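You operate a simulated robot arm through the tools that you are given. There is no shell and no other tool.

The job below is to be done with a simulated two-armed robot. You get a single attempt, and the scene is never put back.

Task
Put the orange towel in the case, shut it and fasten both latches.

The check looks at the end state, three seconds after you hand in, the way a careful person would. Anything else that was tipped, shoved, dropped, spilled or broken makes it a failure. Flat cloth is picked up by pressing the open fingertips on it (5 to 10 N) and closing them slowly along it; thin cloth reads only 2 to 8 mm in the jaws.

Robot
Two 7-joint arms with fingered hands on one trunk that stands fixed in place. Base frame: the origin is at the foot of the trunk, x ahead of it, y to its left, z up. Units: m, rad, N and s.
The left shoulder is at [0.037, 0.171, 1.19], the right one opposite. With the tool pointing down near the work surface each hand reaches from about 0.28 to 0.76 m from the base axis, measured 20 degrees to its own side. Payload 4 kg a hand.
Tool frame (each hand has its own): the origin (TCP) lies between the finger pads and is the grasp point; the fingertips stand 0.026 m ahead of it; z points along the fingers, y is the line along which they close. The gripper opens to 0.132 m; its body begins 0.073 m behind the TCP. The gripper is a hand of 4 fingers: y runs from the thumb to the fingers, the wrist lies at [0, 0, -0.224] in the tool frame.
Orientation is that of the tool frame in the base frame, as a unit quaternion [x, y, z, w]. With the fingers straight down and closing along the base's y, the tool's x points along the base's -x, its y along +y and its z along -z.

Tools
- The arms move only by the tool nudge_tool. It takes "left_series", "right_series" or both (then of equal length, played together; a hand with none holds still); each is one flat list of numbers, 6 for each row, row after row: the turn, a rotation vector about the tool's x, y, z in degrees, then the shift along the tool's x, y, z in mm. In form: [ax, ay, az, tx, ty, tz, ax, ay, az, tx, ty, tz, ...]. A call has 1 to 20 rows; each row shifts and turns the commanded pose from where the row before left it, along the tool's axes as they then stand. Rows are played at 5 a second. More than 0.05 m and 0.15 rad between two rows, and nothing of the call is played. A pose out of reach is approached as far as the arm can. The call stops where the force on the tool passes 90 N (or 10 N more than at its start, if that is more) or the arm is blocked; 0.2 s more then pass. In this call time passes only in rows, and 0.2 s behind the last. The reply holds the time, the measured pose of the TCP, the force on the tool along the base axes, the opening and the grip force, in the units named above and with some noise, with the torque about the TCP (base axes, N m) and any sound that the robot's microphone picked up, and new pictures: "show" is both (left out), scene, wrist or none (wrist: the cameras of the hands that moved).
- Cameras (640 x 400 px; columns grow to the right, rows downward): "scene" is now at [0.1287, 0.0472, 1.3888]; the picture's right is [0.43, -0.90, -0.00], its down [-0.25, -0.12, -0.96] and it looks along [0.87, 0.41, -0.28] (base axes); focal length 214 px, centre (320, 200). "left" rides on the left gripper at [-0.068, 0.002, -0.097] in its tool frame; the picture's right is [-0.02, -1.00, 0.00], its down [0.82, -0.02, -0.58] and it looks along [0.58, -0.01, 0.82] (tool axes); focal length 270 px, centre (320, 200). "right" rides on the right gripper at [0.068, 0.002, -0.097] in its tool frame; the picture's right is [-0.03, 1.00, 0.00], its down [-0.82, -0.02, -0.58] and it looks along [-0.58, -0.02, 0.82] (tool axes); focal length 270 px, centre (320, 200). There is no depth. A picture from a camera that has moved, and an enlarged one, comes with that camera's place and axes in the base frame and with its lens. The place of the scene camera against the robot may be out by one fixed shift of up to 0.018 m in any direction.
- lift_body(by): moves the trunk up (or, below 0, down) by that many m; the arms and the scene camera ride with it, the base frame stays. It gives what a move gives, with no picture.
- curl_fingers(finger1, finger2, finger3, thumb_bend, hand): sets how far each is bent, from 0 (flat) to 100 (curled in); at 30 the hand is open as for a grip, at 70 the pads meet at the TCP. One left out holds its place. A second passes; each finger stops where it meets its share of the squeeze, and holds until it gets a number again. It is the only way to open and close the hand. It gives what a move gives, with no picture; readings hold the bend of each and the force on the fingers (four entries, about 0 where the hand has none), thumb and palm.
- pan_tilt(pan, tilt): turns the head with the scene camera to pan (to the left, within 1.501 rad either way) and tilt (down, from -0.506 to 1.204), counted from straight ahead of the robot (the tilt from the chest, where the trunk bows). It gives what a move gives, and a new picture of the scene camera.
- close_up(camera, box): a new picture of the part [left, top, right, bottom] of that camera's present view, enlarged. It takes no simulated time.
- close_job(): hands the job in; it is judged then, once.

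Nothing tells you positions but the pictures and the camera data. Unless the task says otherwise, let go and move clear before handing in.

The tools are called after "Call:" as a command line: name --argument value ..., lists and objects as JSON in quotes. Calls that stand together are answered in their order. nudge_tool: Moves the arms, as the interface text tells. Its arguments: {"type":"object","properties":{"left_series":{"type":"array"},"right_series":{"type":"array"},"show":{"type":"string","enum":["both","scene","wrist","none"]}},"required":[]} The other tools are called the same way: lift_body (by) moves the trunk up or down; curl_fingers (finger1, finger2, finger3, thumb_bend, hand) moves the fingers one by one; pan_tilt (pan, tilt) turns the head that bears the scene camera; close_up (camera, box) takes an enlarged picture of a part of a camera's view; close_job () hands the job in.

At the start:

```text
time_s: 0.0
left_tcp_pos: [0.2787, 0.4152, 1.4042]
left_tool_rot: [-0.001, 1.0, 0.0, 0.0]
left_ft_force: [-0.2, -0.5, -0.3]
left_ft_torque: [0.01, 0.02, 0.0]
left_grip_width: 0.1319
left_gripper_force: 0.1
left_shape: jaw
left_bend: [30.0, 30.0, 30.0, 30.0]
left_finger forces: [0.0, 0.0, 0.1, 0.0, 0.0, 0.1]
right_tcp_pos: [0.4709, 0.0314, 1.3943]
right_tool_rot: [0.001, 1.0, 0.001, 0.0]
right_ft_force: [0.3, 0.1, -0.2]
right_ft_torque: [-0.02, 0.01, 0.01]
right_grip_width: 0.1319
right_gripper_force: 0.0
right_shape: jaw
right_bend: [30.0, 30.0, 30.0, 30.0]
right_finger forces: [0.1, 0.0, 0.0, 0.0, 0.0, 0.0]
trunk travel left (down, up): [-0.419, 0.337]
head pan, tilt (commanded): [0.447, 0.284]
```

scene: 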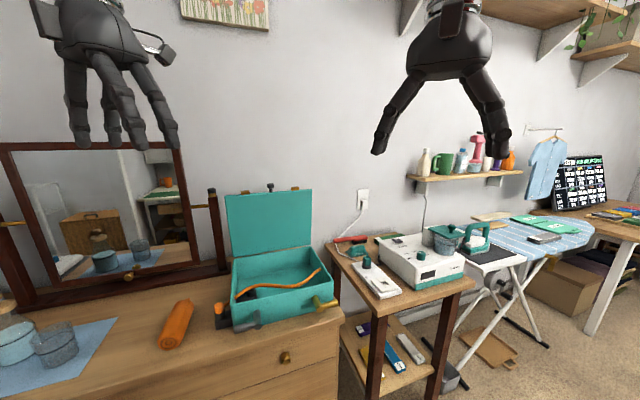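
right: 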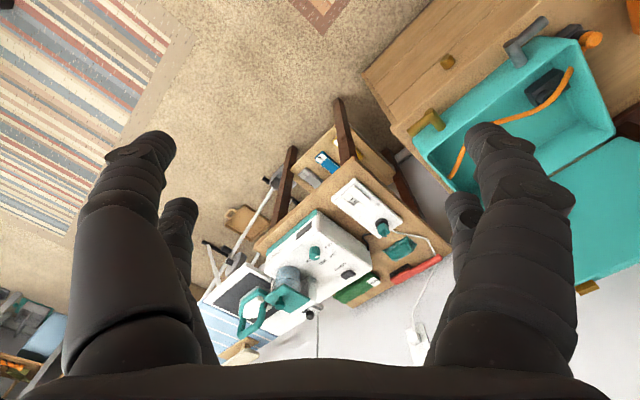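
left: 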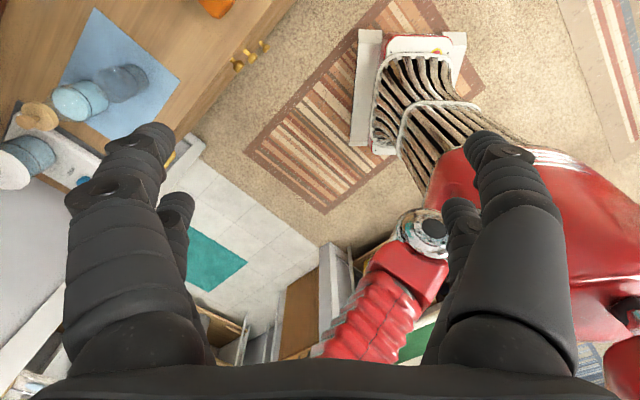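

I see a teal case standing open on a dresser, with an orange rolled towel to its left and a cable partly inside the case. I'll look closer before moving anything.

Call:
close_up --camera "scene" --box '[140, 170, 360, 360]'

Call:
close_up --camera "right" --box '[380, 0, 640, 300]'

Call:
pan_tilt --pan 0.75 --tilt 0.6

```text
2.11 times, centred on (250, 265) of scene
camera zoom: at [0.1287, 0.0472, 1.3888], right [0.43, -0.9, 0.0], down [-0.25, -0.12, -0.96], along [0.87, 0.41, -0.28], focal length 452 px, centre (467, 63)
```

zoom: 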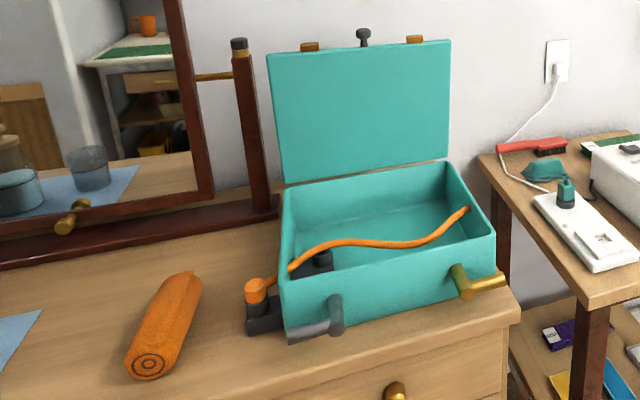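

```text
1.33 times, centred on (510, 150) of right
camera zoom: at [0.4014, 0.0337, 1.4907], right [0.03, 1.0, 0.0], down [0.82, -0.02, 0.58], along [0.58, -0.01, -0.82], focal length 360 px, centre (67, 267)
```

zoom: 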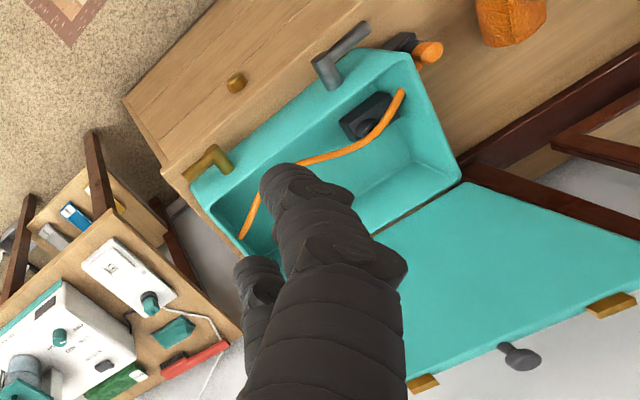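

```text
time_s: 0.8
left_tcp_pos: [0.2777, 0.4128, 1.4047]
left_tool_rot: [0.0, 1.0, -0.001, 0.0]
left_ft_force: [-0.1, 0.3, 0.6]
left_ft_torque: [-0.01, -0.04, -0.01]
left_grip_width: 0.1319
left_gripper_force: 0.1
left_shape: jaw
left_bend: [30.0, 30.0, 30.0, 30.0]
left_finger forces: [0.1, 0.0, 0.0, 0.0, 0.0, 0.1]
right_tcp_pos: [0.4707, 0.0317, 1.3932]
right_tool_rot: [0.0, 1.0, 0.001, 0.001]
right_ft_force: [0.2, -0.3, -0.2]
right_ft_torque: [0.03, 0.03, 0.0]
right_grip_width: 0.1317
right_gripper_force: 0.0
right_shape: jaw
right_bend: [30.0, 30.0, 30.0, 30.0]
right_finger forces: [0.1, 0.0, 0.0, 0.1, 0.0, 0.1]
trunk travel left (down, up): [-0.419, 0.337]
head pan, tilt (commanded): [0.75, 0.6]
camera scene: at [0.1091, 0.0671, 1.36], right [0.68, -0.73, 0.0], down [-0.41, -0.38, -0.83], along [0.6, 0.56, -0.56], focal length 214 px, centre (320, 200)
```

scene: 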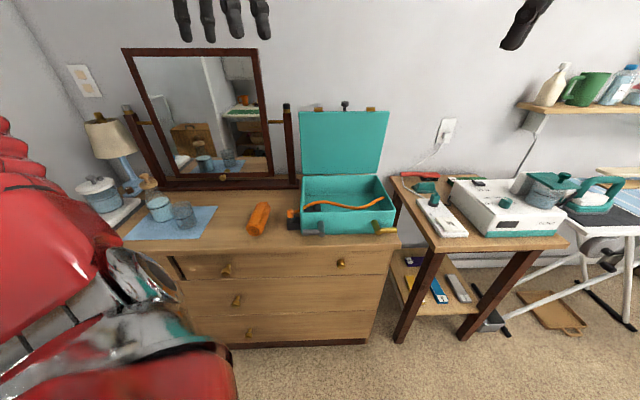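

The case (lid standing open, two latches on its front, a knob at the top of the lid) sits on the dresser, with a cable that runs from a black plug box on its left over the edge and into the case. I'll zoom in to see the latches, the cable and the towel.

Call:
close_up --camera "scene" --box '[230, 90, 410, 250]'

Call:
close_up --camera "scene" --box '[280, 170, 400, 245]'

Call:
close_up --camera "right" --box '[480, 0, 640, 100]'

```text
2.50 times, centred on (320, 170) of scene
camera zoom: at [0.1091, 0.0671, 1.36], right [0.68, -0.73, 0.0], down [-0.41, -0.38, -0.83], along [0.6, 0.56, -0.56], focal length 536 px, centre (320, 275)
```

zoom: 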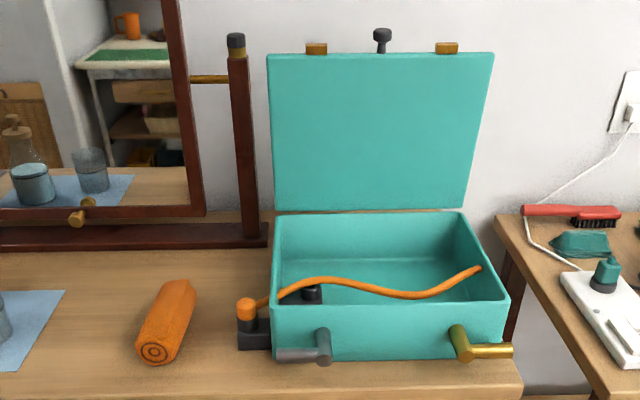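

```text
5.33 times, centred on (340, 208) of scene
camera zoom: at [0.1091, 0.0671, 1.36], right [0.68, -0.73, 0.0], down [-0.41, -0.38, -0.83], along [0.6, 0.56, -0.56], focal length 1144 px, centre (213, 160)
```

zoom: 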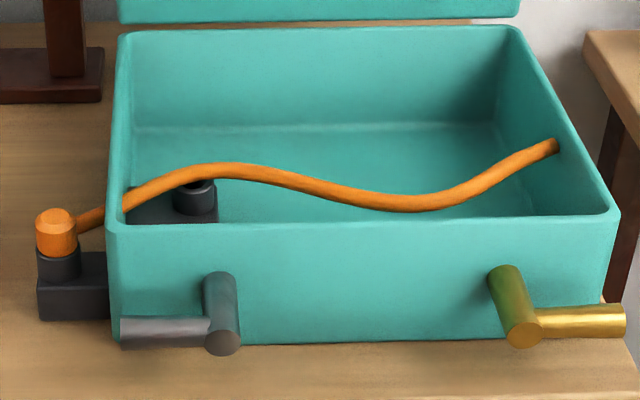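

```text
4.00 times, centred on (560, 50) of right
camera zoom: at [0.4013, 0.0337, 1.4912], right [0.03, 1.0, 0.0], down [0.82, -0.02, 0.58], along [0.58, -0.01, -0.82], focal length 1081 px, centre (-640, 800)
```

zoom: 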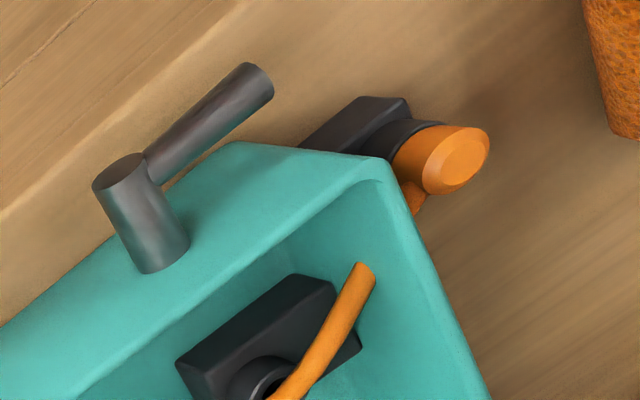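

The case is roughly 0.30 x 0.24 m and 0.10 m tall, front-left top corner near (0.46, 0.475, 0.95) and facing the robot at 45 degrees. The towel roll is near (0.39, 0.63, 0.875). I'll bring the right hand's camera nearer to study the cable and latches.

Call:
nudge_tool --right_series '[0, 0, 0, 3, 33, 20, 0, 0, 0, 3, 33, 20, 0, 0, 0, 3, 33, 20, 0, 0, 0, 3, 33, 20, 0, 0, 0, 3, 33, 20, 0, 0, 0, 3, 33, 20, 0, 0, -7.5, 0, 0, 0, 0, 0, -7.5, 0, 0, 0, 0, 0, -7.5, 0, 0, 0, 0, 0, -7.5, 0, 0, 0, 0, 0, -7.5, 0, 0, 0, 0, 0, -7.5, 0, 0, 0]' --show "both"

```text
time_s: 3.6
left_tcp_pos: [0.2779, 0.4134, 1.4054]
left_tool_rot: [0.0, 1.0, 0.0, 0.0]
left_ft_force: [-0.3, 0.1, -0.3]
left_ft_torque: [0.02, -0.01, 0.0]
left_grip_width: 0.132
left_gripper_force: 0.1
left_shape: jaw
left_bend: [30.0, 30.0, 30.0, 30.0]
left_finger forces: [0.1, 0.0, 0.1, 0.1, 0.0, 0.1]
right_tcp_pos: [0.4722, 0.1569, 1.285]
right_tool_rot: [-0.345, 0.938, 0.027, 0.008]
right_ft_force: [-0.5, -1.2, -0.1]
right_ft_torque: [0.02, 0.01, -0.02]
right_grip_width: 0.1318
right_gripper_force: 0.0
right_shape: jaw
right_bend: [30.0, 30.0, 30.0, 30.0]
right_finger forces: [0.0, 0.1, 0.0, 0.0, 0.0, 0.1]
right hand out of reach, approached as far as the arm can: row 5, 6
trunk travel left (down, up): [-0.419, 0.337]
head pan, tilt (commanded): [0.75, 0.6]
stopped in row 12 (right hand): the arm was blocked; the commanded pose is now the measured one
camera scene: at [0.1093, 0.0667, 1.3599], right [0.68, -0.73, 0.0], down [-0.41, -0.39, -0.82], along [0.6, 0.56, -0.57], focal length 214 px, centre (320, 200)
camera right: at [0.4196, 0.1078, 1.3802], right [-0.63, 0.78, 0.04], down [0.64, 0.48, 0.6], along [0.45, 0.41, -0.8], focal length 270 px, centre (320, 200)
```

scene: 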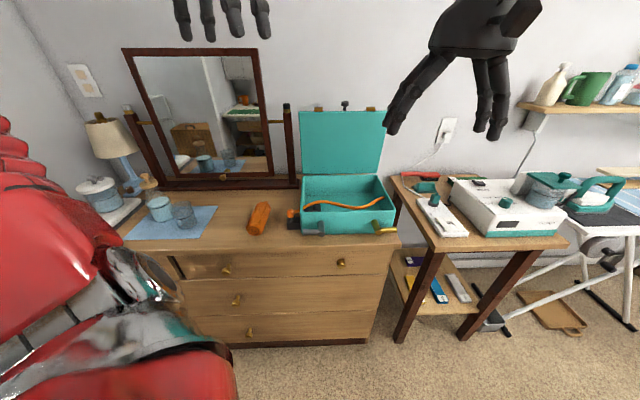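
right: 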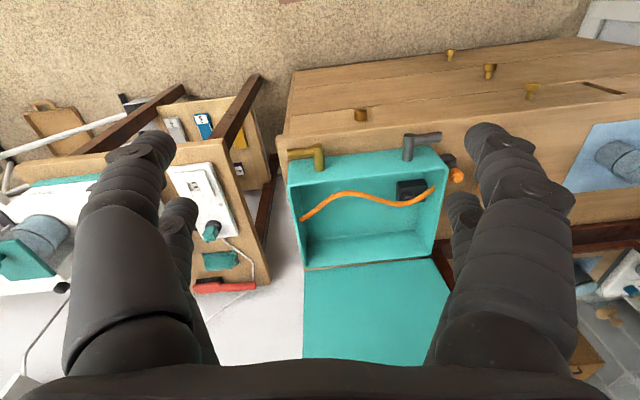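

The right hand's reach across the body ends here, but the view of the case is good. I'll zoom in on it.

Call:
close_up --camera "right" --box '[270, 110, 480, 280]'

Call:
close_up --camera "right" --box '[380, 120, 480, 210]'

Call:
close_up --camera "right" --box '[275, 130, 375, 230]'

Call:
pan_tilt --pan 0.75 --tilt 0.45

```text
2.35 times, centred on (375, 195) of right
camera zoom: at [0.4196, 0.1078, 1.3802], right [-0.63, 0.78, 0.04], down [0.64, 0.48, 0.6], along [0.45, 0.41, -0.8], focal length 636 px, centre (191, 212)
```

zoom: 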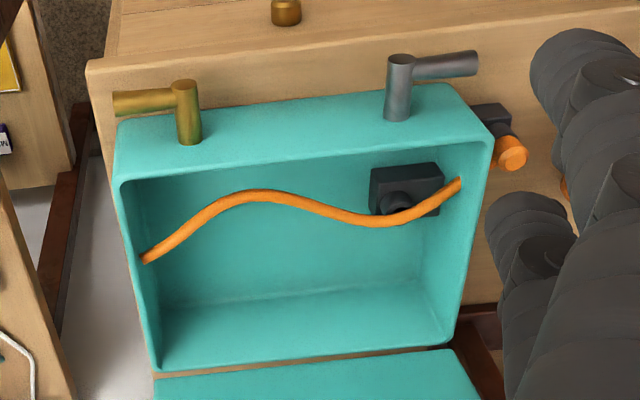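

```text
4.44 times, centred on (430, 165) of right
camera zoom: at [0.4196, 0.1078, 1.3802], right [-0.63, 0.78, 0.04], down [0.64, 0.48, 0.6], along [0.45, 0.41, -0.8], focal length 1201 px, centre (-169, 356)
```

zoom: 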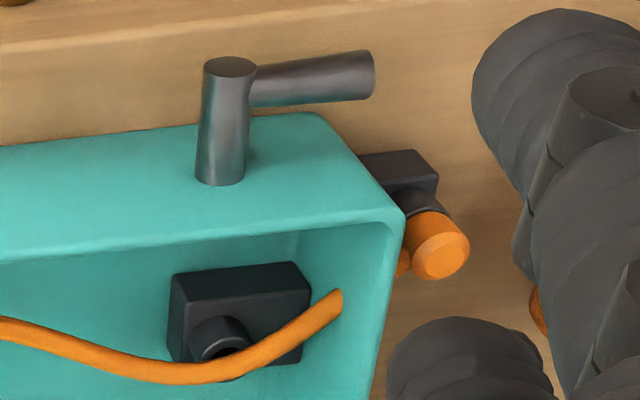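

```text
4.00 times, centred on (325, 180) of right
camera zoom: at [0.4196, 0.1078, 1.3802], right [-0.63, 0.78, 0.04], down [0.64, 0.48, 0.6], along [0.45, 0.41, -0.8], focal length 1081 px, centre (300, 280)
```

zoom: 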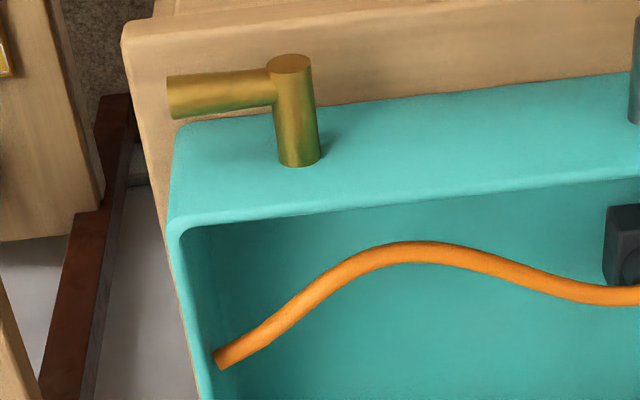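

```text
time_s: 4.3
left_tcp_pos: [0.2781, 0.4123, 1.4056]
left_tool_rot: [0.0, 1.0, 0.0, 0.0]
left_ft_force: [-0.2, 0.0, 0.6]
left_ft_torque: [-0.02, -0.04, 0.0]
left_grip_width: 0.1318
left_gripper_force: 0.0
left_shape: jaw
left_bend: [30.0, 30.0, 30.0, 30.0]
left_finger forces: [0.1, 0.0, 0.0, 0.1, 0.0, 0.0]
right_tcp_pos: [0.4715, 0.1561, 1.2853]
right_tool_rot: [-0.345, 0.938, 0.026, 0.008]
right_ft_force: [0.1, -0.1, -0.1]
right_ft_torque: [0.03, -0.01, 0.04]
right_grip_width: 0.1319
right_gripper_force: 0.1
right_shape: jaw
right_bend: [30.0, 30.0, 30.0, 30.0]
right_finger forces: [0.1, 0.0, 0.0, 0.0, 0.1, 0.1]
trunk travel left (down, up): [-0.419, 0.337]
head pan, tilt (commanded): [0.75, 0.45]
camera scene: at [0.1116, 0.0697, 1.3734], right [0.68, -0.73, 0.0], down [-0.32, -0.3, -0.9], along [0.66, 0.61, -0.44], focal length 214 px, centre (320, 200)
```

scene: 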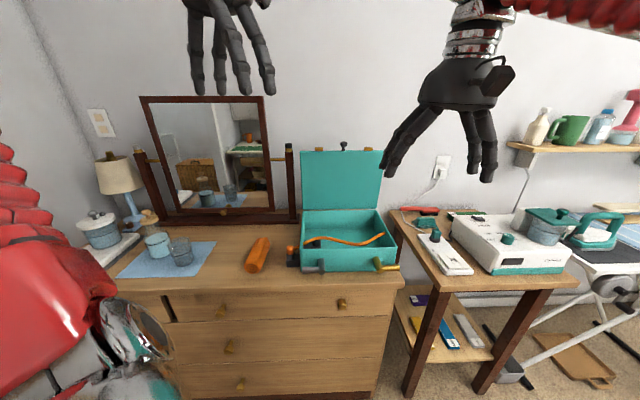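

The orange cord runs at about z=0.92 from the case's right inner wall to a plug in a black socket outside the left wall, and there is an empty socket inside the case. Before deciding whether it matters, I'll turn the left hand so its camera looks at the case and towel.

Call:
nudge_tool --left_series '[0, 0, 8.3, 0, 0, 0, 0, 0, 8.3, 0, 0, 0, 0, 0, 8.3, 0, 0, 0, 0, 0, 8.3, 0, 0, 0, 0, 0, 8.3, 0, 0, 0, 0, 0, 8.3, 0, 0, 0, 0, 0, 8.3, 0, 0, 0, 0, 0, 8.3, 0, 0, 0, 0, 0, 8.3, 0, 0, 0, 0, 0, 8.3, 0, 0, 0, 0, 0, 8.3, 0, 0, 0, 0, 0, 8.3, 0, 0, 0, 0, 0, 8.3, 0, 0, 0, 0, 0, 8.3, 0, 0, 0, 0, 0, 8.3, 0, 0, 0, 0, 0, 8.3, 0, 0, 0, 0, 0, 8.3, 0, 0, 0]' --show "both"

```text
time_s: 7.9
left_tcp_pos: [0.2729, 0.302, 1.3149]
left_tool_rot: [0.943, 0.333, 0.0, 0.001]
left_ft_force: [0.2, -0.3, 0.3]
left_ft_torque: [0.04, -0.02, 0.01]
left_grip_width: 0.1319
left_gripper_force: 0.1
left_shape: jaw
left_bend: [30.0, 30.0, 30.0, 30.0]
left_finger forces: [0.0, 0.0, 0.1, 0.0, 0.0, 0.0]
left hand out of reach, approached as far as the arm can: row 12, 13, 14, 15, 16, 17
right_tcp_pos: [0.4732, 0.1573, 1.2856]
right_tool_rot: [-0.345, 0.938, 0.025, 0.008]
right_ft_force: [0.4, -0.6, 0.0]
right_ft_torque: [-0.03, 0.03, -0.01]
right_grip_width: 0.132
right_gripper_force: 0.1
right_shape: jaw
right_bend: [30.0, 30.0, 30.0, 30.0]
right_finger forces: [0.0, 0.0, 0.0, 0.1, 0.1, 0.1]
trunk travel left (down, up): [-0.419, 0.337]
head pan, tilt (commanded): [0.75, 0.45]
camera scene: at [0.1126, 0.0695, 1.3734], right [0.68, -0.73, 0.0], down [-0.32, -0.3, -0.9], along [0.66, 0.61, -0.44], focal length 214 px, centre (320, 200)
camera left: at [0.2201, 0.258, 1.4121], right [-0.65, 0.76, 0.0], down [0.62, 0.53, 0.58], along [0.44, 0.37, -0.82], focal length 270 px, centre (320, 200)
```

scene: 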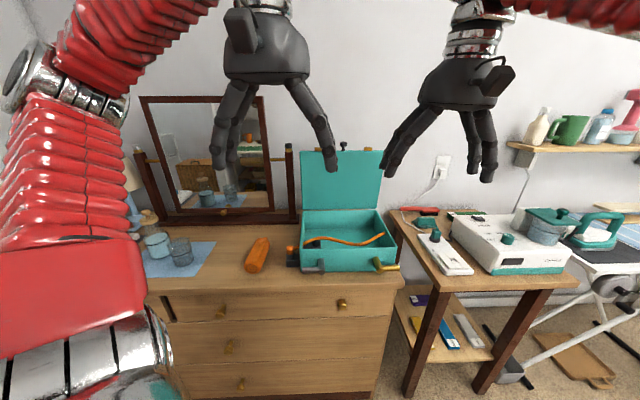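
left: 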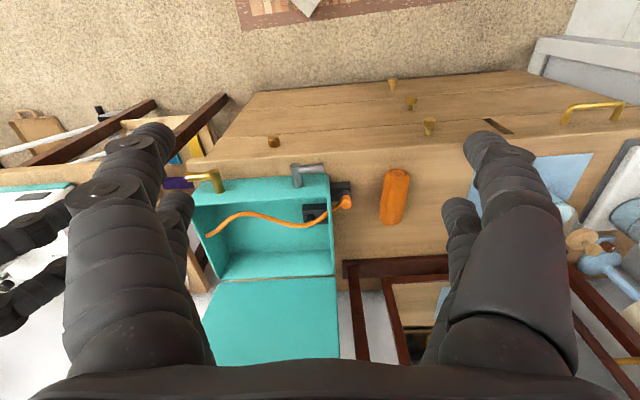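

The left camera now looks down over the case and towel. I'll zoom in on the cord where it meets the left wall and on the towel.

Call:
close_up --camera "left" --box '[270, 140, 420, 240]'

Call:
close_up --camera "left" --box '[290, 160, 370, 210]'

Call:
close_up --camera "scene" --box '[220, 130, 420, 280]'

```text
4.00 times, centred on (345, 190) of left
camera zoom: at [0.2201, 0.258, 1.4121], right [-0.65, 0.76, 0.0], down [0.62, 0.53, 0.58], along [0.44, 0.37, -0.82], focal length 1081 px, centre (220, 240)
```

zoom: 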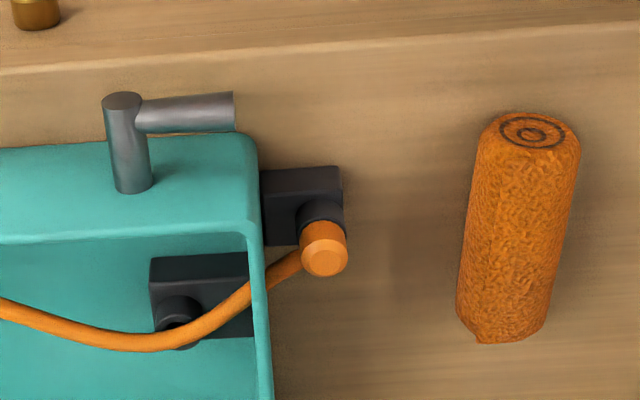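

```text
8.00 times, centred on (330, 185) of left
camera zoom: at [0.2201, 0.258, 1.4121], right [-0.65, 0.76, 0.0], down [0.62, 0.53, 0.58], along [0.44, 0.37, -0.82], focal length 2162 px, centre (240, 320)
```

zoom: 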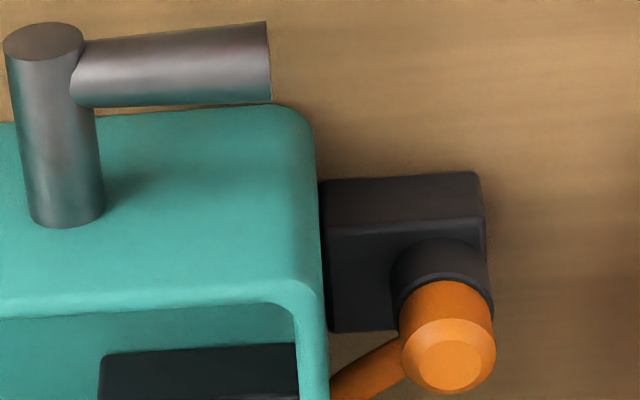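

```text
2.67 times, centred on (320, 205) of scene
camera zoom: at [0.1126, 0.0695, 1.3734], right [0.68, -0.73, 0.0], down [-0.32, -0.3, -0.9], along [0.66, 0.61, -0.44], focal length 572 px, centre (320, 187)
```

zoom: 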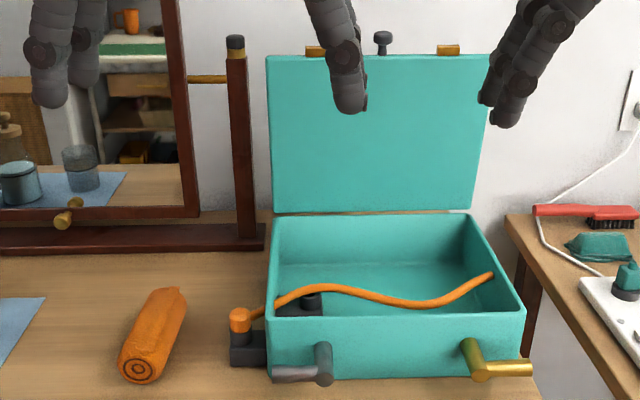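

The plug sits in a socket outside the left wall and the cord appears to go straight through the wall below the rim; I want to view that wall from the left side. I'll turn the left hand back to its default yaw first, then on the other way.

Call:
nudge_tool --left_series '[0, 0, -8.3, 0, 0, 0, 0, 0, -8.3, 0, 0, 0, 0, 0, -8.3, 0, 0, 0, 0, 0, -8.3, 0, 0, 0, 0, 0, -8.3, 0, 0, 0, 0, 0, -8.3, 0, 0, 0, 0, 0, -8.3, 0, 0, 0, 0, 0, -8.3, 0, 0, 0, 0, 0, -8.3, 0, 0, 0, 0, 0, -8.3, 0, 0, 0, 0, 0, -8.3, 0, 0, 0, 0, 0, -8.3, 0, 0, 0, 0, 0, -8.3, 0, 0, 0, 0, 0, -8.3, 0, 0, 0, 0, 0, -8.3, 0, 0, 0, 0, 0, -8.3, 0, 0, 0, 0, 0, -8.3, 0, 0, 0]' --show "none"

```text
time_s: 11.5
left_tcp_pos: [0.2716, 0.3028, 1.3155]
left_tool_rot: [0.0, 1.0, 0.0, 0.001]
left_ft_force: [0.3, -0.1, 0.4]
left_ft_torque: [0.01, 0.02, 0.0]
left_grip_width: 0.1319
left_gripper_force: 0.2
left_shape: jaw
left_bend: [30.0, 30.0, 30.0, 30.0]
left_finger forces: [0.0, 0.0, 0.0, 0.0, 0.0, 0.0]
right_tcp_pos: [0.4724, 0.1554, 1.2858]
right_tool_rot: [-0.345, 0.938, 0.025, 0.01]
right_ft_force: [0.2, 0.5, 0.3]
right_ft_torque: [-0.03, -0.01, 0.0]
right_grip_width: 0.1319
right_gripper_force: 0.0
right_shape: jaw
right_bend: [30.0, 30.0, 30.0, 30.0]
right_finger forces: [0.0, 0.1, 0.0, 0.1, 0.0, 0.1]
trunk travel left (down, up): [-0.419, 0.337]
head pan, tilt (commanded): [0.75, 0.45]
```

Now I'll move the left hand to the left of the case, above the towel area, and turn it so its camera looks at the case's left wall.

Call:
nudge_tool --left_series '[0, 0, 0, -14, 35, 18, 0, 0, 0, -14, 35, 18, 0, 0, 0, -14, 35, 18, 0, 0, 0, -14, 35, 18, 0, 0, 0, -14, 35, 18, 0, 0, 0, -14, 35, 18, 0, 0, 0, -14, 35, 18, 0, 0, 0, -14, 35, 18, 0, 0, 0, -14, 35, 18, 0, 0, -8.3, 0, 0, 0, 0, 0, -8.3, 0, 0, 0, 0, 0, -8.3, 0, 0, 0, 0, 0, -8.3, 0, 0, 0, 0, 0, -8.3, 0, 0, 0, 0, 0, -8.3, 0, 0, 0, 0, 0, -8.3, 0, 0, 0, 0, 0, -8.3, 0, 0, 0, 0, 0, -8.3, 0, 0, 0, 0, 0, -8.3, 0, 0, 0, 0, 0, -8.3, 0, 0, 0]' --show "wrist"

```text
time_s: 15.7
left_tcp_pos: [0.4015, 0.6163, 1.1536]
left_tool_rot: [0.716, -0.698, 0.0, 0.0]
left_ft_force: [1.1, -0.2, 0.0]
left_ft_torque: [0.0, -0.03, -0.02]
left_grip_width: 0.1321
left_gripper_force: 0.0
left_shape: jaw
left_bend: [30.0, 30.0, 30.0, 30.0]
left_finger forces: [0.0, 0.1, 0.0, 0.0, 0.0, 0.0]
right_tcp_pos: [0.4728, 0.157, 1.2858]
right_tool_rot: [-0.344, 0.938, 0.026, 0.009]
right_ft_force: [-0.2, 0.5, -0.1]
right_ft_torque: [-0.02, -0.01, -0.03]
right_grip_width: 0.132
right_gripper_force: 0.1
right_shape: jaw
right_bend: [30.0, 30.0, 30.0, 30.0]
right_finger forces: [0.0, 0.0, 0.0, 0.1, 0.0, 0.0]
trunk travel left (down, up): [-0.419, 0.337]
head pan, tilt (commanded): [0.75, 0.45]
camera left: at [0.3965, 0.6851, 1.2503], right [1.0, 0.05, 0.0], down [0.04, -0.81, 0.58], along [0.03, -0.58, -0.82], focal length 270 px, centre (320, 200)
```

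left: 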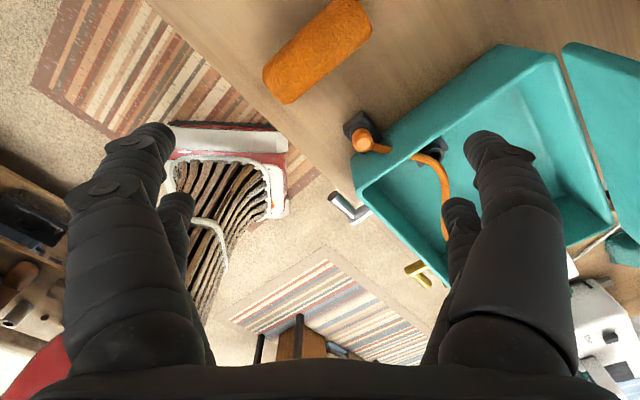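

Call:
close_up --camera "left" --box '[330, 90, 470, 200]'

Call:
close_up --camera "left" --box '[340, 110, 400, 160]'

Call:
close_up --camera "left" --box '[250, 0, 400, 110]'

Call:
close_up --camera "left" --box '[310, 170, 450, 300]'

```text
3.64 times, centred on (400, 145) of left
camera zoom: at [0.3965, 0.6851, 1.2503], right [1.0, 0.05, 0.0], down [0.04, -0.81, 0.58], along [0.03, -0.58, -0.82], focal length 983 px, centre (29, 400)
```

zoom: 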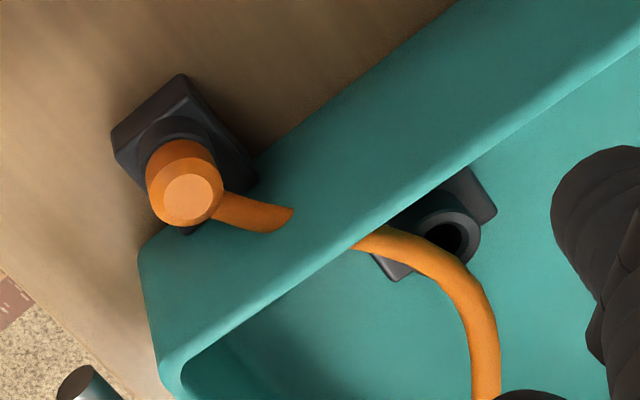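

```text
8.00 times, centred on (370, 135) of left
camera zoom: at [0.3965, 0.6851, 1.2503], right [1.0, 0.05, 0.0], down [0.04, -0.81, 0.58], along [0.03, -0.58, -0.82], focal length 2162 px, centre (-80, 720)
```

zoom: 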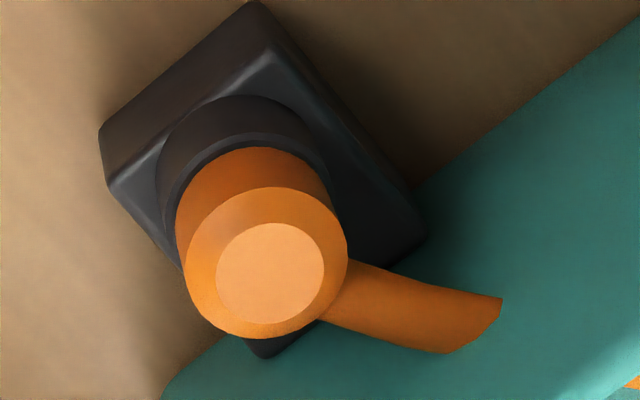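

```text
3.64 times, centred on (325, 55) of left
camera zoom: at [0.3965, 0.6851, 1.2503], right [1.0, 0.05, 0.0], down [0.04, -0.81, 0.58], along [0.03, -0.58, -0.82], focal length 983 px, centre (302, 727)
```

zoom: 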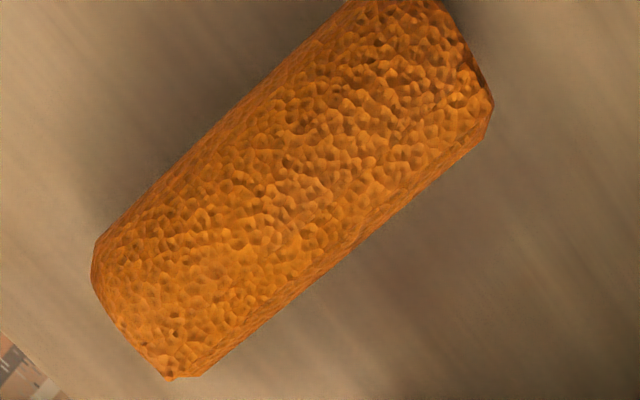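

```text
3.08 times, centred on (380, 235) of left
camera zoom: at [0.3965, 0.6851, 1.2503], right [1.0, 0.05, 0.0], down [0.04, -0.81, 0.58], along [0.03, -0.58, -0.82], focal length 832 px, centre (135, 92)
```

zoom: 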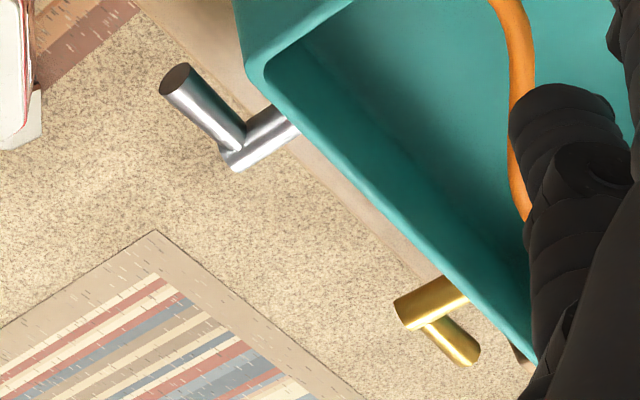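

The cord passes straight through the wall (drawn line, no notch), and the inner socket is empty; I'll judge it when the lid is tried. First the towel: a roll about 0.058 m thick, centre about (0.39, 0.64, 0.874), axis at about 42 degrees. I'll narrow the left hand, align over it, and pull the right hand back.

Call:
curl_fingers --hand "left" --finger1 42 --finger2 42 --finger3 42 --thumb_bend 42

Call:
nudge_tool --left_series '[0, 0, 8.2, 0, 0, 0, 0, 0, 8.2, 0, 0, 0, 0, 0, 8.2, 0, 0, 0, 0, 0, 8.2, 0, 0, 0, 0, 0, 8.2, 0, 0, 0, 0, 0, 8.2, 0, 0, 0, 0, 0, 0, -8, 28, 25, 0, 0, 0, 0, 0, 40]' --right_series '[0, 0, 7.5, 0, 0, 0, 0, 0, 7.5, 0, 0, 0, 0, 0, 7.5, 0, 0, 0, 0, 0, 7.5, 0, 0, 0, 0, 0, 0, 20, -40, -15, 0, 0, 0, 20, -40, -15, 0, 0, 0, 20, -40, -15, 0, 0, 0, 10, -40, -15]' --show "both"

```text
time_s: 16.7
left_tcp_pos: [0.4016, 0.6167, 1.1521]
left_tool_rot: [0.716, -0.698, 0.0, 0.0]
left_ft_force: [0.1, 0.1, -0.1]
left_ft_torque: [-0.02, -0.02, 0.03]
left_grip_width: 0.0938
left_gripper_force: 0.1
left_shape: fingers
left_bend: [42.0, 42.0, 42.0, 42.0]
left_finger forces: [0.0, 0.0, 0.0, 0.0, 0.0, 0.1]
right_tcp_pos: [0.4727, 0.1559, 1.2863]
right_tool_rot: [-0.345, 0.938, 0.025, 0.009]
right_ft_force: [0.1, 1.1, 0.7]
right_ft_torque: [0.0, 0.0, 0.01]
right_grip_width: 0.1319
right_gripper_force: 0.2
right_shape: jaw
right_bend: [30.0, 30.0, 30.0, 30.0]
right_finger forces: [0.1, 0.1, 0.0, 0.0, 0.0, 0.1]
trunk travel left (down, up): [-0.419, 0.337]
head pan, tilt (commanded): [0.75, 0.45]
```

```text
time_s: 18.5
left_tcp_pos: [0.3879, 0.6412, 1.0895]
left_tool_rot: [-0.359, 0.933, -0.001, 0.001]
left_ft_force: [-0.3, -1.0, -0.1]
left_ft_torque: [0.01, 0.03, -0.01]
left_grip_width: 0.0935
left_gripper_force: 0.0
left_shape: fingers
left_bend: [42.0, 42.0, 42.0, 42.0]
left_finger forces: [0.0, 0.0, 0.0, 0.1, 0.0, 0.0]
right_tcp_pos: [0.4297, -0.0135, 1.3373]
right_tool_rot: [-0.093, 0.995, 0.025, 0.002]
right_ft_force: [0.0, -0.2, -1.0]
right_ft_torque: [0.01, -0.01, 0.0]
right_grip_width: 0.1319
right_gripper_force: 0.1
right_shape: jaw
right_bend: [30.0, 30.0, 30.0, 30.0]
right_finger forces: [0.1, 0.0, 0.1, 0.0, 0.0, 0.0]
trunk travel left (down, up): [-0.419, 0.337]
head pan, tilt (commanded): [0.75, 0.45]
camera scene: at [0.1122, 0.0688, 1.3735], right [0.68, -0.73, 0.0], down [-0.32, -0.3, -0.9], along [0.66, 0.61, -0.44], focal length 214 px, centre (320, 200)
camera right: at [0.3616, -0.0299, 1.4343], right [-0.16, 0.99, 0.05], down [0.81, 0.1, 0.58], along [0.57, 0.13, -0.81], focal length 270 px, centre (320, 200)
camera left: at [0.4358, 0.6887, 1.1866], right [0.69, -0.73, 0.0], down [-0.59, -0.56, 0.58], along [-0.42, -0.4, -0.82], focal length 270 px, centre (320, 200)
```

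scene: 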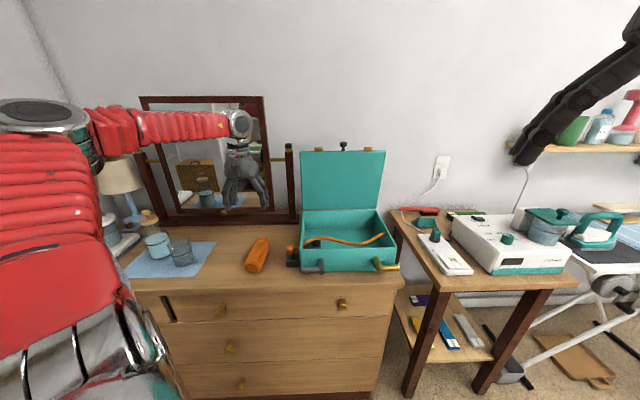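
right: 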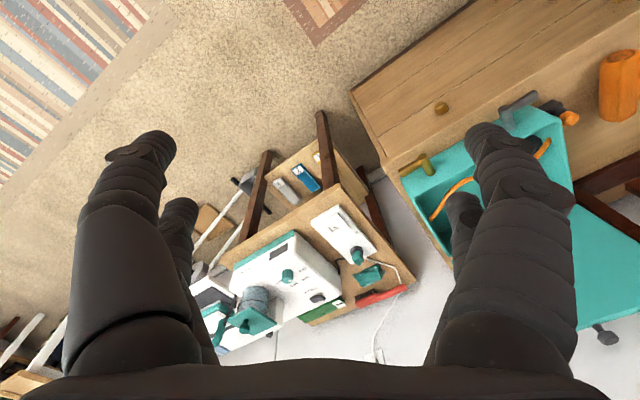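
left: 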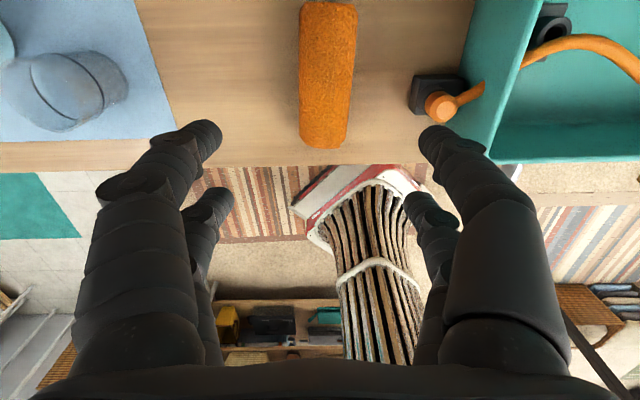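

The towel is centred between the fingers with the plug box clear of the thumb side. I'll descend most of the way.

Call:
nudge_tool --left_series '[0, 0, 0, 2, -3, 40, 0, 0, 0, 2, 0, 40, 0, 0, 0, 0, 0, 40, 0, 0, 0, 0, 0, 35, 0, 0, 0, 0, 0, 25]' --show "both"

```text
time_s: 19.7
left_tcp_pos: [0.3846, 0.6397, 0.9049]
left_tool_rot: [-0.359, 0.933, 0.0, 0.001]
left_ft_force: [-0.4, 0.5, -0.2]
left_ft_torque: [0.0, 0.0, -0.02]
left_grip_width: 0.0936
left_gripper_force: 0.0
left_shape: fingers
left_bend: [42.0, 42.0, 42.0, 42.0]
left_finger forces: [0.0, 0.1, 0.0, 0.0, 0.0, 0.0]
right_tcp_pos: [0.4297, -0.0132, 1.3376]
right_tool_rot: [-0.094, 0.995, 0.024, 0.002]
right_ft_force: [0.1, -0.8, -0.1]
right_ft_torque: [-0.03, 0.01, -0.01]
right_grip_width: 0.132
right_gripper_force: 0.1
right_shape: jaw
right_bend: [30.0, 30.0, 30.0, 30.0]
right_finger forces: [0.0, 0.0, 0.0, 0.0, 0.0, 0.1]
trunk travel left (down, up): [-0.419, 0.337]
head pan, tilt (commanded): [0.75, 0.45]
camera scene: at [0.1118, 0.07, 1.3735], right [0.68, -0.73, 0.0], down [-0.32, -0.3, -0.9], along [0.66, 0.61, -0.44], focal length 214 px, centre (320, 200)
camera left: at [0.433, 0.6859, 1.0022], right [0.69, -0.73, 0.0], down [-0.59, -0.56, 0.58], along [-0.42, -0.4, -0.82], focal length 270 px, centre (320, 200)
```

scene: 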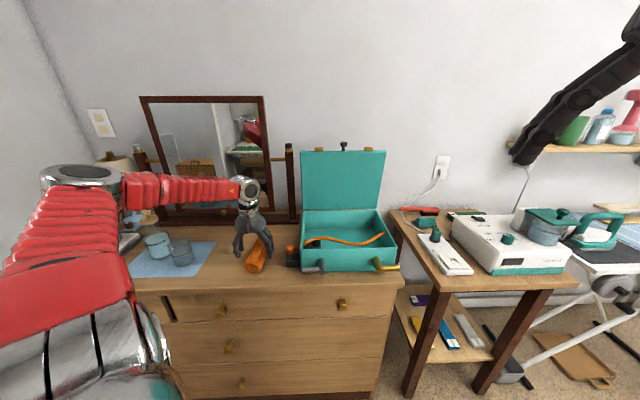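
left: 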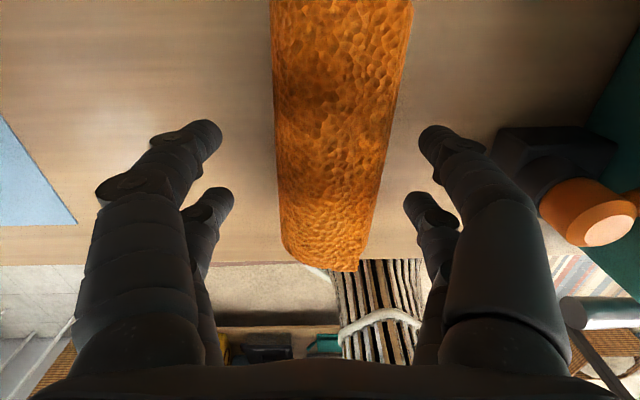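

Well aligned. I'll lower the last two centimetres gently, watching the force.

Call:
nudge_tool --left_series '[0, 0, 0, 8, 0, 8, 0, 0, 0, 0, 0, 7, 0, 0, 0, 0, 0, 5, 0, 0, 0, 0, 0, 3]' --show "wrist"

```text
time_s: 20.7
left_tcp_pos: [0.3793, 0.6323, 0.8842]
left_tool_rot: [-0.359, 0.934, 0.0, 0.0]
left_ft_force: [0.3, -0.1, 0.4]
left_ft_torque: [-0.02, 0.0, -0.01]
left_grip_width: 0.0938
left_gripper_force: 0.0
left_shape: fingers
left_bend: [42.0, 42.0, 42.0, 42.0]
left_finger forces: [0.1, 0.0, 0.1, 0.1, 0.1, 0.0]
right_tcp_pos: [0.4291, -0.0135, 1.3372]
right_tool_rot: [-0.093, 0.995, 0.024, 0.001]
right_ft_force: [-1.0, -1.3, -0.2]
right_ft_torque: [0.0, 0.04, 0.0]
right_grip_width: 0.1319
right_gripper_force: 0.1
right_shape: jaw
right_bend: [30.0, 30.0, 30.0, 30.0]
right_finger forces: [0.0, 0.0, 0.0, 0.1, 0.1, 0.0]
trunk travel left (down, up): [-0.419, 0.337]
head pan, tilt (commanded): [0.75, 0.45]
camera left: at [0.4274, 0.6791, 0.9815], right [0.69, -0.73, 0.0], down [-0.59, -0.56, 0.58], along [-0.42, -0.4, -0.82], focal length 270 px, centre (320, 200)
```

left: 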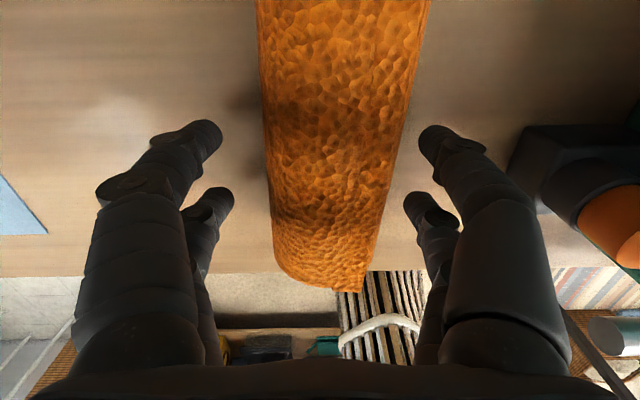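

The fingertips stand around the roll just above the dresser. I'll close in stages.

Call:
curl_fingers --hand "left" --finger1 52 --finger2 52 --finger3 52 --thumb_bend 52

Call:
curl_fingers --hand "left" --finger1 60 --finger2 60 --finger3 60 --thumb_bend 60

```text
time_s: 21.7
left_tcp_pos: [0.3794, 0.6319, 0.8843]
left_tool_rot: [-0.359, 0.933, 0.0, 0.0]
left_ft_force: [0.0, -0.2, 0.1]
left_ft_torque: [0.03, 0.0, 0.0]
left_grip_width: 0.0602
left_gripper_force: 0.1
left_shape: fingers
left_bend: [52.0, 52.0, 52.0, 52.0]
left_finger forces: [0.1, 0.1, 0.0, 0.0, 0.3, 0.1]
right_tcp_pos: [0.4294, -0.0136, 1.3368]
right_tool_rot: [-0.094, 0.995, 0.025, 0.001]
right_ft_force: [0.2, 0.9, -0.5]
right_ft_torque: [-0.06, 0.01, 0.0]
right_grip_width: 0.132
right_gripper_force: 0.1
right_shape: jaw
right_bend: [30.0, 30.0, 30.0, 30.0]
right_finger forces: [0.1, 0.0, 0.1, 0.0, 0.1, 0.0]
trunk travel left (down, up): [-0.419, 0.337]
head pan, tilt (commanded): [0.75, 0.45]
```

```text
time_s: 22.7
left_tcp_pos: [0.3797, 0.6326, 0.8856]
left_tool_rot: [-0.358, 0.934, 0.0, 0.001]
left_ft_force: [-0.4, 0.6, 0.0]
left_ft_torque: [-0.02, -0.01, 0.01]
left_grip_width: 0.0513
left_gripper_force: 8.3
left_shape: fingers
left_bend: [54.0, 54.0, 55.0, 57.0]
left_finger forces: [4.4, 4.5, 3.4, 0.0, 5.4, 0.0]
right_tcp_pos: [0.4291, -0.0142, 1.3373]
right_tool_rot: [-0.093, 0.995, 0.024, 0.003]
right_ft_force: [0.7, -0.4, 1.1]
right_ft_torque: [0.02, -0.02, 0.01]
right_grip_width: 0.132
right_gripper_force: 0.1
right_shape: jaw
right_bend: [30.0, 30.0, 30.0, 30.0]
right_finger forces: [0.0, 0.0, 0.1, 0.0, 0.1, 0.0]
trunk travel left (down, up): [-0.419, 0.337]
head pan, tilt (commanded): [0.75, 0.45]
```

The roll is held at 8.3 N with 51 mm between the pads. I'll lift it and check it comes along.

Call:
nudge_tool --left_series '[0, 0, 0, 0, 0, -10, 0, 0, 0, 0, 0, -20, 0, 0, 0, 0, 0, -40, 0, 0, 0, 0, 0, -40, 0, 0, 0, 0, 0, -45]' --show "both"

```text
time_s: 23.9
left_tcp_pos: [0.382, 0.6339, 1.0422]
left_tool_rot: [-0.359, 0.933, -0.001, 0.0]
left_ft_force: [1.0, -0.2, -0.9]
left_ft_torque: [0.01, -0.01, 0.0]
left_grip_width: 0.051
left_gripper_force: 9.0
left_shape: fingers
left_bend: [54.0, 54.0, 55.0, 57.0]
left_finger forces: [4.4, 4.5, 3.5, 0.0, 5.5, 0.0]
right_tcp_pos: [0.4298, -0.0139, 1.338]
right_tool_rot: [-0.094, 0.995, 0.025, 0.002]
right_ft_force: [-0.1, -0.4, -0.1]
right_ft_torque: [0.02, -0.01, -0.01]
right_grip_width: 0.132
right_gripper_force: 0.1
right_shape: jaw
right_bend: [30.0, 30.0, 30.0, 30.0]
right_finger forces: [0.0, 0.0, 0.1, 0.0, 0.0, 0.0]
trunk travel left (down, up): [-0.419, 0.337]
head pan, tilt (commanded): [0.75, 0.45]
camera scene: at [0.1114, 0.069, 1.3736], right [0.68, -0.73, 0.0], down [-0.32, -0.3, -0.9], along [0.66, 0.61, -0.44], focal length 214 px, centre (320, 200)
camera left: at [0.4309, 0.6808, 1.1391], right [0.69, -0.73, 0.0], down [-0.59, -0.56, 0.58], along [-0.42, -0.4, -0.82], focal length 270 px, centre (320, 200)
```

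scene: 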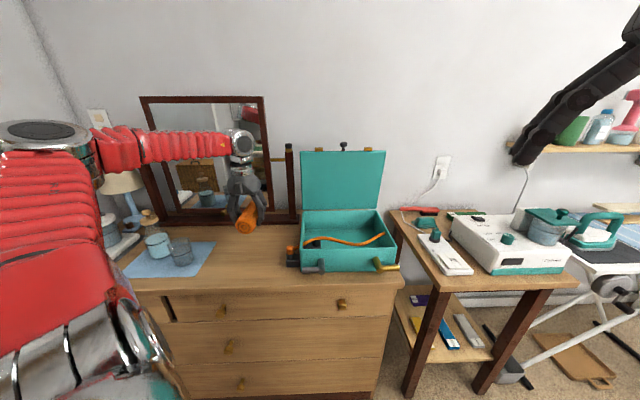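
left: 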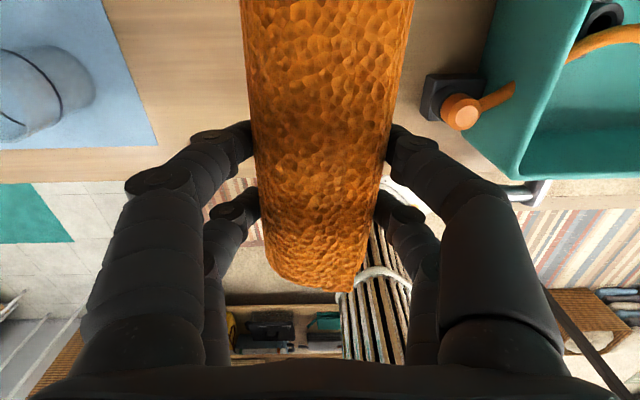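

The towel is lifted. Now I'll raise it and carry it over the right half of the case interior, clear of the lid and the cord plug.

Call:
nudge_tool --left_series '[0, 0, 0, 0, 0, -40, 0, 0, 0, 0, 0, -30, 0, 0, 0, -8.6, -43.8, 0, 0, 0, 0, -8.6, -43.8, 0, 0, 0, 0, -8.6, -43.8, 0, 0, 0, 0, -8.6, -43.8, 0, 0, 0, 0, -8.6, -43.8, 0, 0, 0, 0, -8.6, -43.8, 0, 0, 0, 0, -8.6, -43.8, 0, 0, 0, 0, -8.6, -43.8, 0]' --show "both"

```text
time_s: 26.1
left_tcp_pos: [0.6603, 0.4265, 1.1028]
left_tool_rot: [-0.362, 0.932, 0.008, -0.002]
left_ft_force: [1.6, -3.7, 3.2]
left_ft_torque: [0.26, 0.1, -0.04]
left_grip_width: 0.0509
left_gripper_force: 9.5
left_shape: fingers
left_bend: [54.0, 54.0, 55.0, 57.0]
left_finger forces: [4.4, 4.5, 3.7, 0.1, 5.7, 0.0]
left hand out of reach, approached as far as the arm can: row 10
right_tcp_pos: [0.433, -0.0114, 1.3362]
right_tool_rot: [-0.093, 0.995, 0.025, -0.001]
right_ft_force: [0.3, 0.8, -0.6]
right_ft_torque: [-0.05, 0.05, 0.01]
right_grip_width: 0.1322
right_gripper_force: 0.1
right_shape: jaw
right_bend: [30.0, 30.0, 30.0, 30.0]
right_finger forces: [0.0, 0.1, 0.1, 0.0, 0.1, 0.0]
trunk travel left (down, up): [-0.419, 0.337]
head pan, tilt (commanded): [0.75, 0.45]
camera scene: at [0.1155, 0.0713, 1.3731], right [0.68, -0.73, 0.0], down [-0.32, -0.3, -0.9], along [0.66, 0.61, -0.44], focal length 214 px, centre (320, 200)
camera left: at [0.7092, 0.4734, 1.1998], right [0.69, -0.72, -0.02], down [-0.58, -0.57, 0.58], along [-0.42, -0.39, -0.82], focal length 270 px, centre (320, 200)
```

scene: 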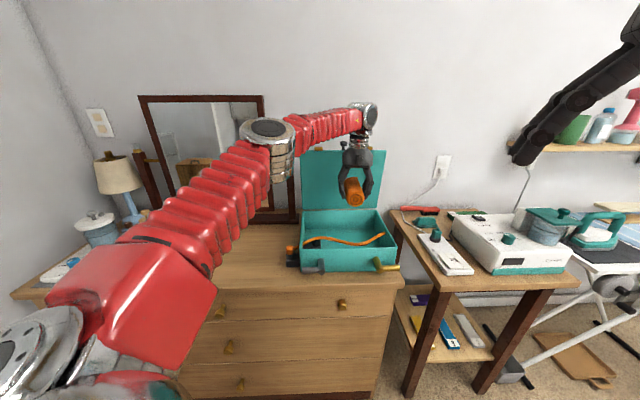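
left: 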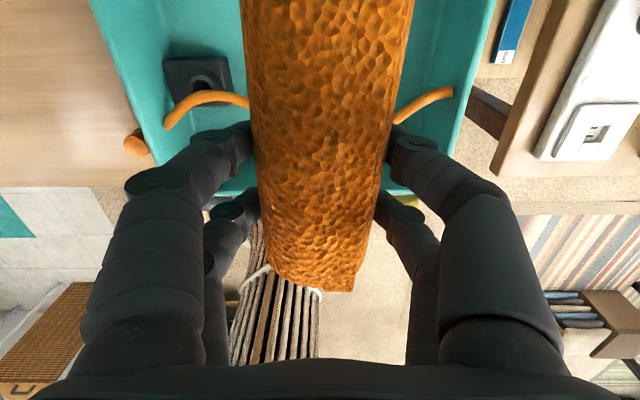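

The towel hangs over the case, roughly at e1=0.18, e2=0.10 from the front-left corner. I'll lower part way and check alignment with the walls.

Call:
nudge_tool --left_series '[0, 0, 0, 0, 0, 30, 0, 0, 0, -4, 0, 30, 0, 0, 0, -4, 0, 20]' --show "both"

Call:
close_up --camera "scene" --box '[270, 130, 420, 280]'

```text
time_s: 26.9
left_tcp_pos: [0.6624, 0.424, 1.0285]
left_tool_rot: [-0.359, 0.933, -0.001, 0.0]
left_ft_force: [-0.2, 0.2, -0.5]
left_ft_torque: [-0.04, 0.02, -0.02]
left_grip_width: 0.0506
left_gripper_force: 8.9
left_shape: fingers
left_bend: [54.0, 54.0, 55.0, 57.0]
left_finger forces: [4.5, 4.6, 3.6, 0.0, 5.5, 0.0]
right_tcp_pos: [0.4296, -0.0116, 1.3365]
right_tool_rot: [-0.093, 0.995, 0.025, 0.001]
right_ft_force: [0.7, -0.1, 1.1]
right_ft_torque: [-0.02, 0.01, 0.04]
right_grip_width: 0.1318
right_gripper_force: 0.2
right_shape: jaw
right_bend: [30.0, 30.0, 30.0, 30.0]
right_finger forces: [0.1, 0.0, 0.0, 0.0, 0.0, 0.1]
trunk travel left (down, up): [-0.419, 0.337]
head pan, tilt (commanded): [0.75, 0.45]
camera scene: at [0.1128, 0.0704, 1.3734], right [0.68, -0.73, 0.0], down [-0.32, -0.3, -0.9], along [0.66, 0.61, -0.44], focal length 214 px, centre (320, 200)
camera left: at [0.7107, 0.4715, 1.1254], right [0.69, -0.72, 0.0], down [-0.59, -0.56, 0.58], along [-0.42, -0.4, -0.82], focal length 270 px, centre (320, 200)
```

scene: 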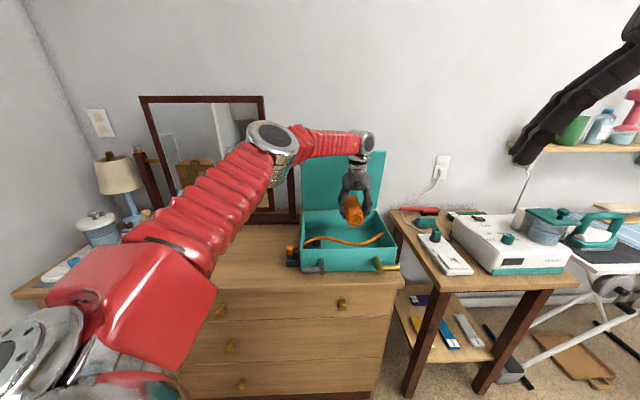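
left: 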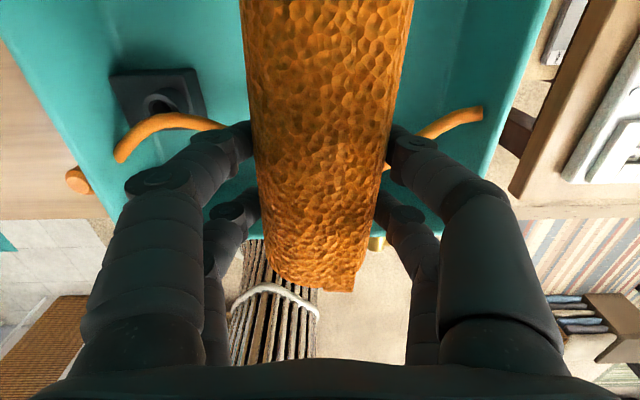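

```text
2.67 times, centred on (345, 205) of scene
camera zoom: at [0.1128, 0.0704, 1.3734], right [0.68, -0.73, 0.0], down [-0.32, -0.3, -0.9], along [0.66, 0.61, -0.44], focal length 572 px, centre (253, 187)
```

zoom: 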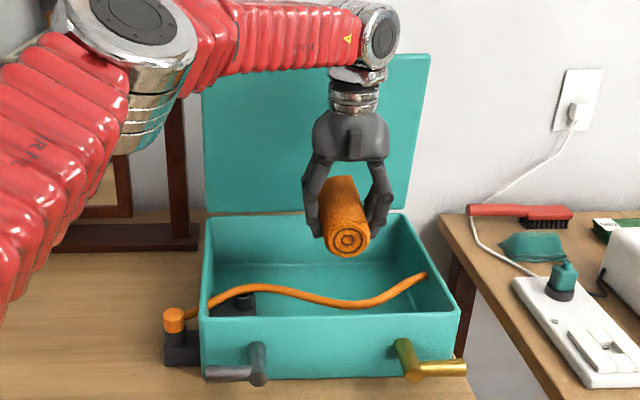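

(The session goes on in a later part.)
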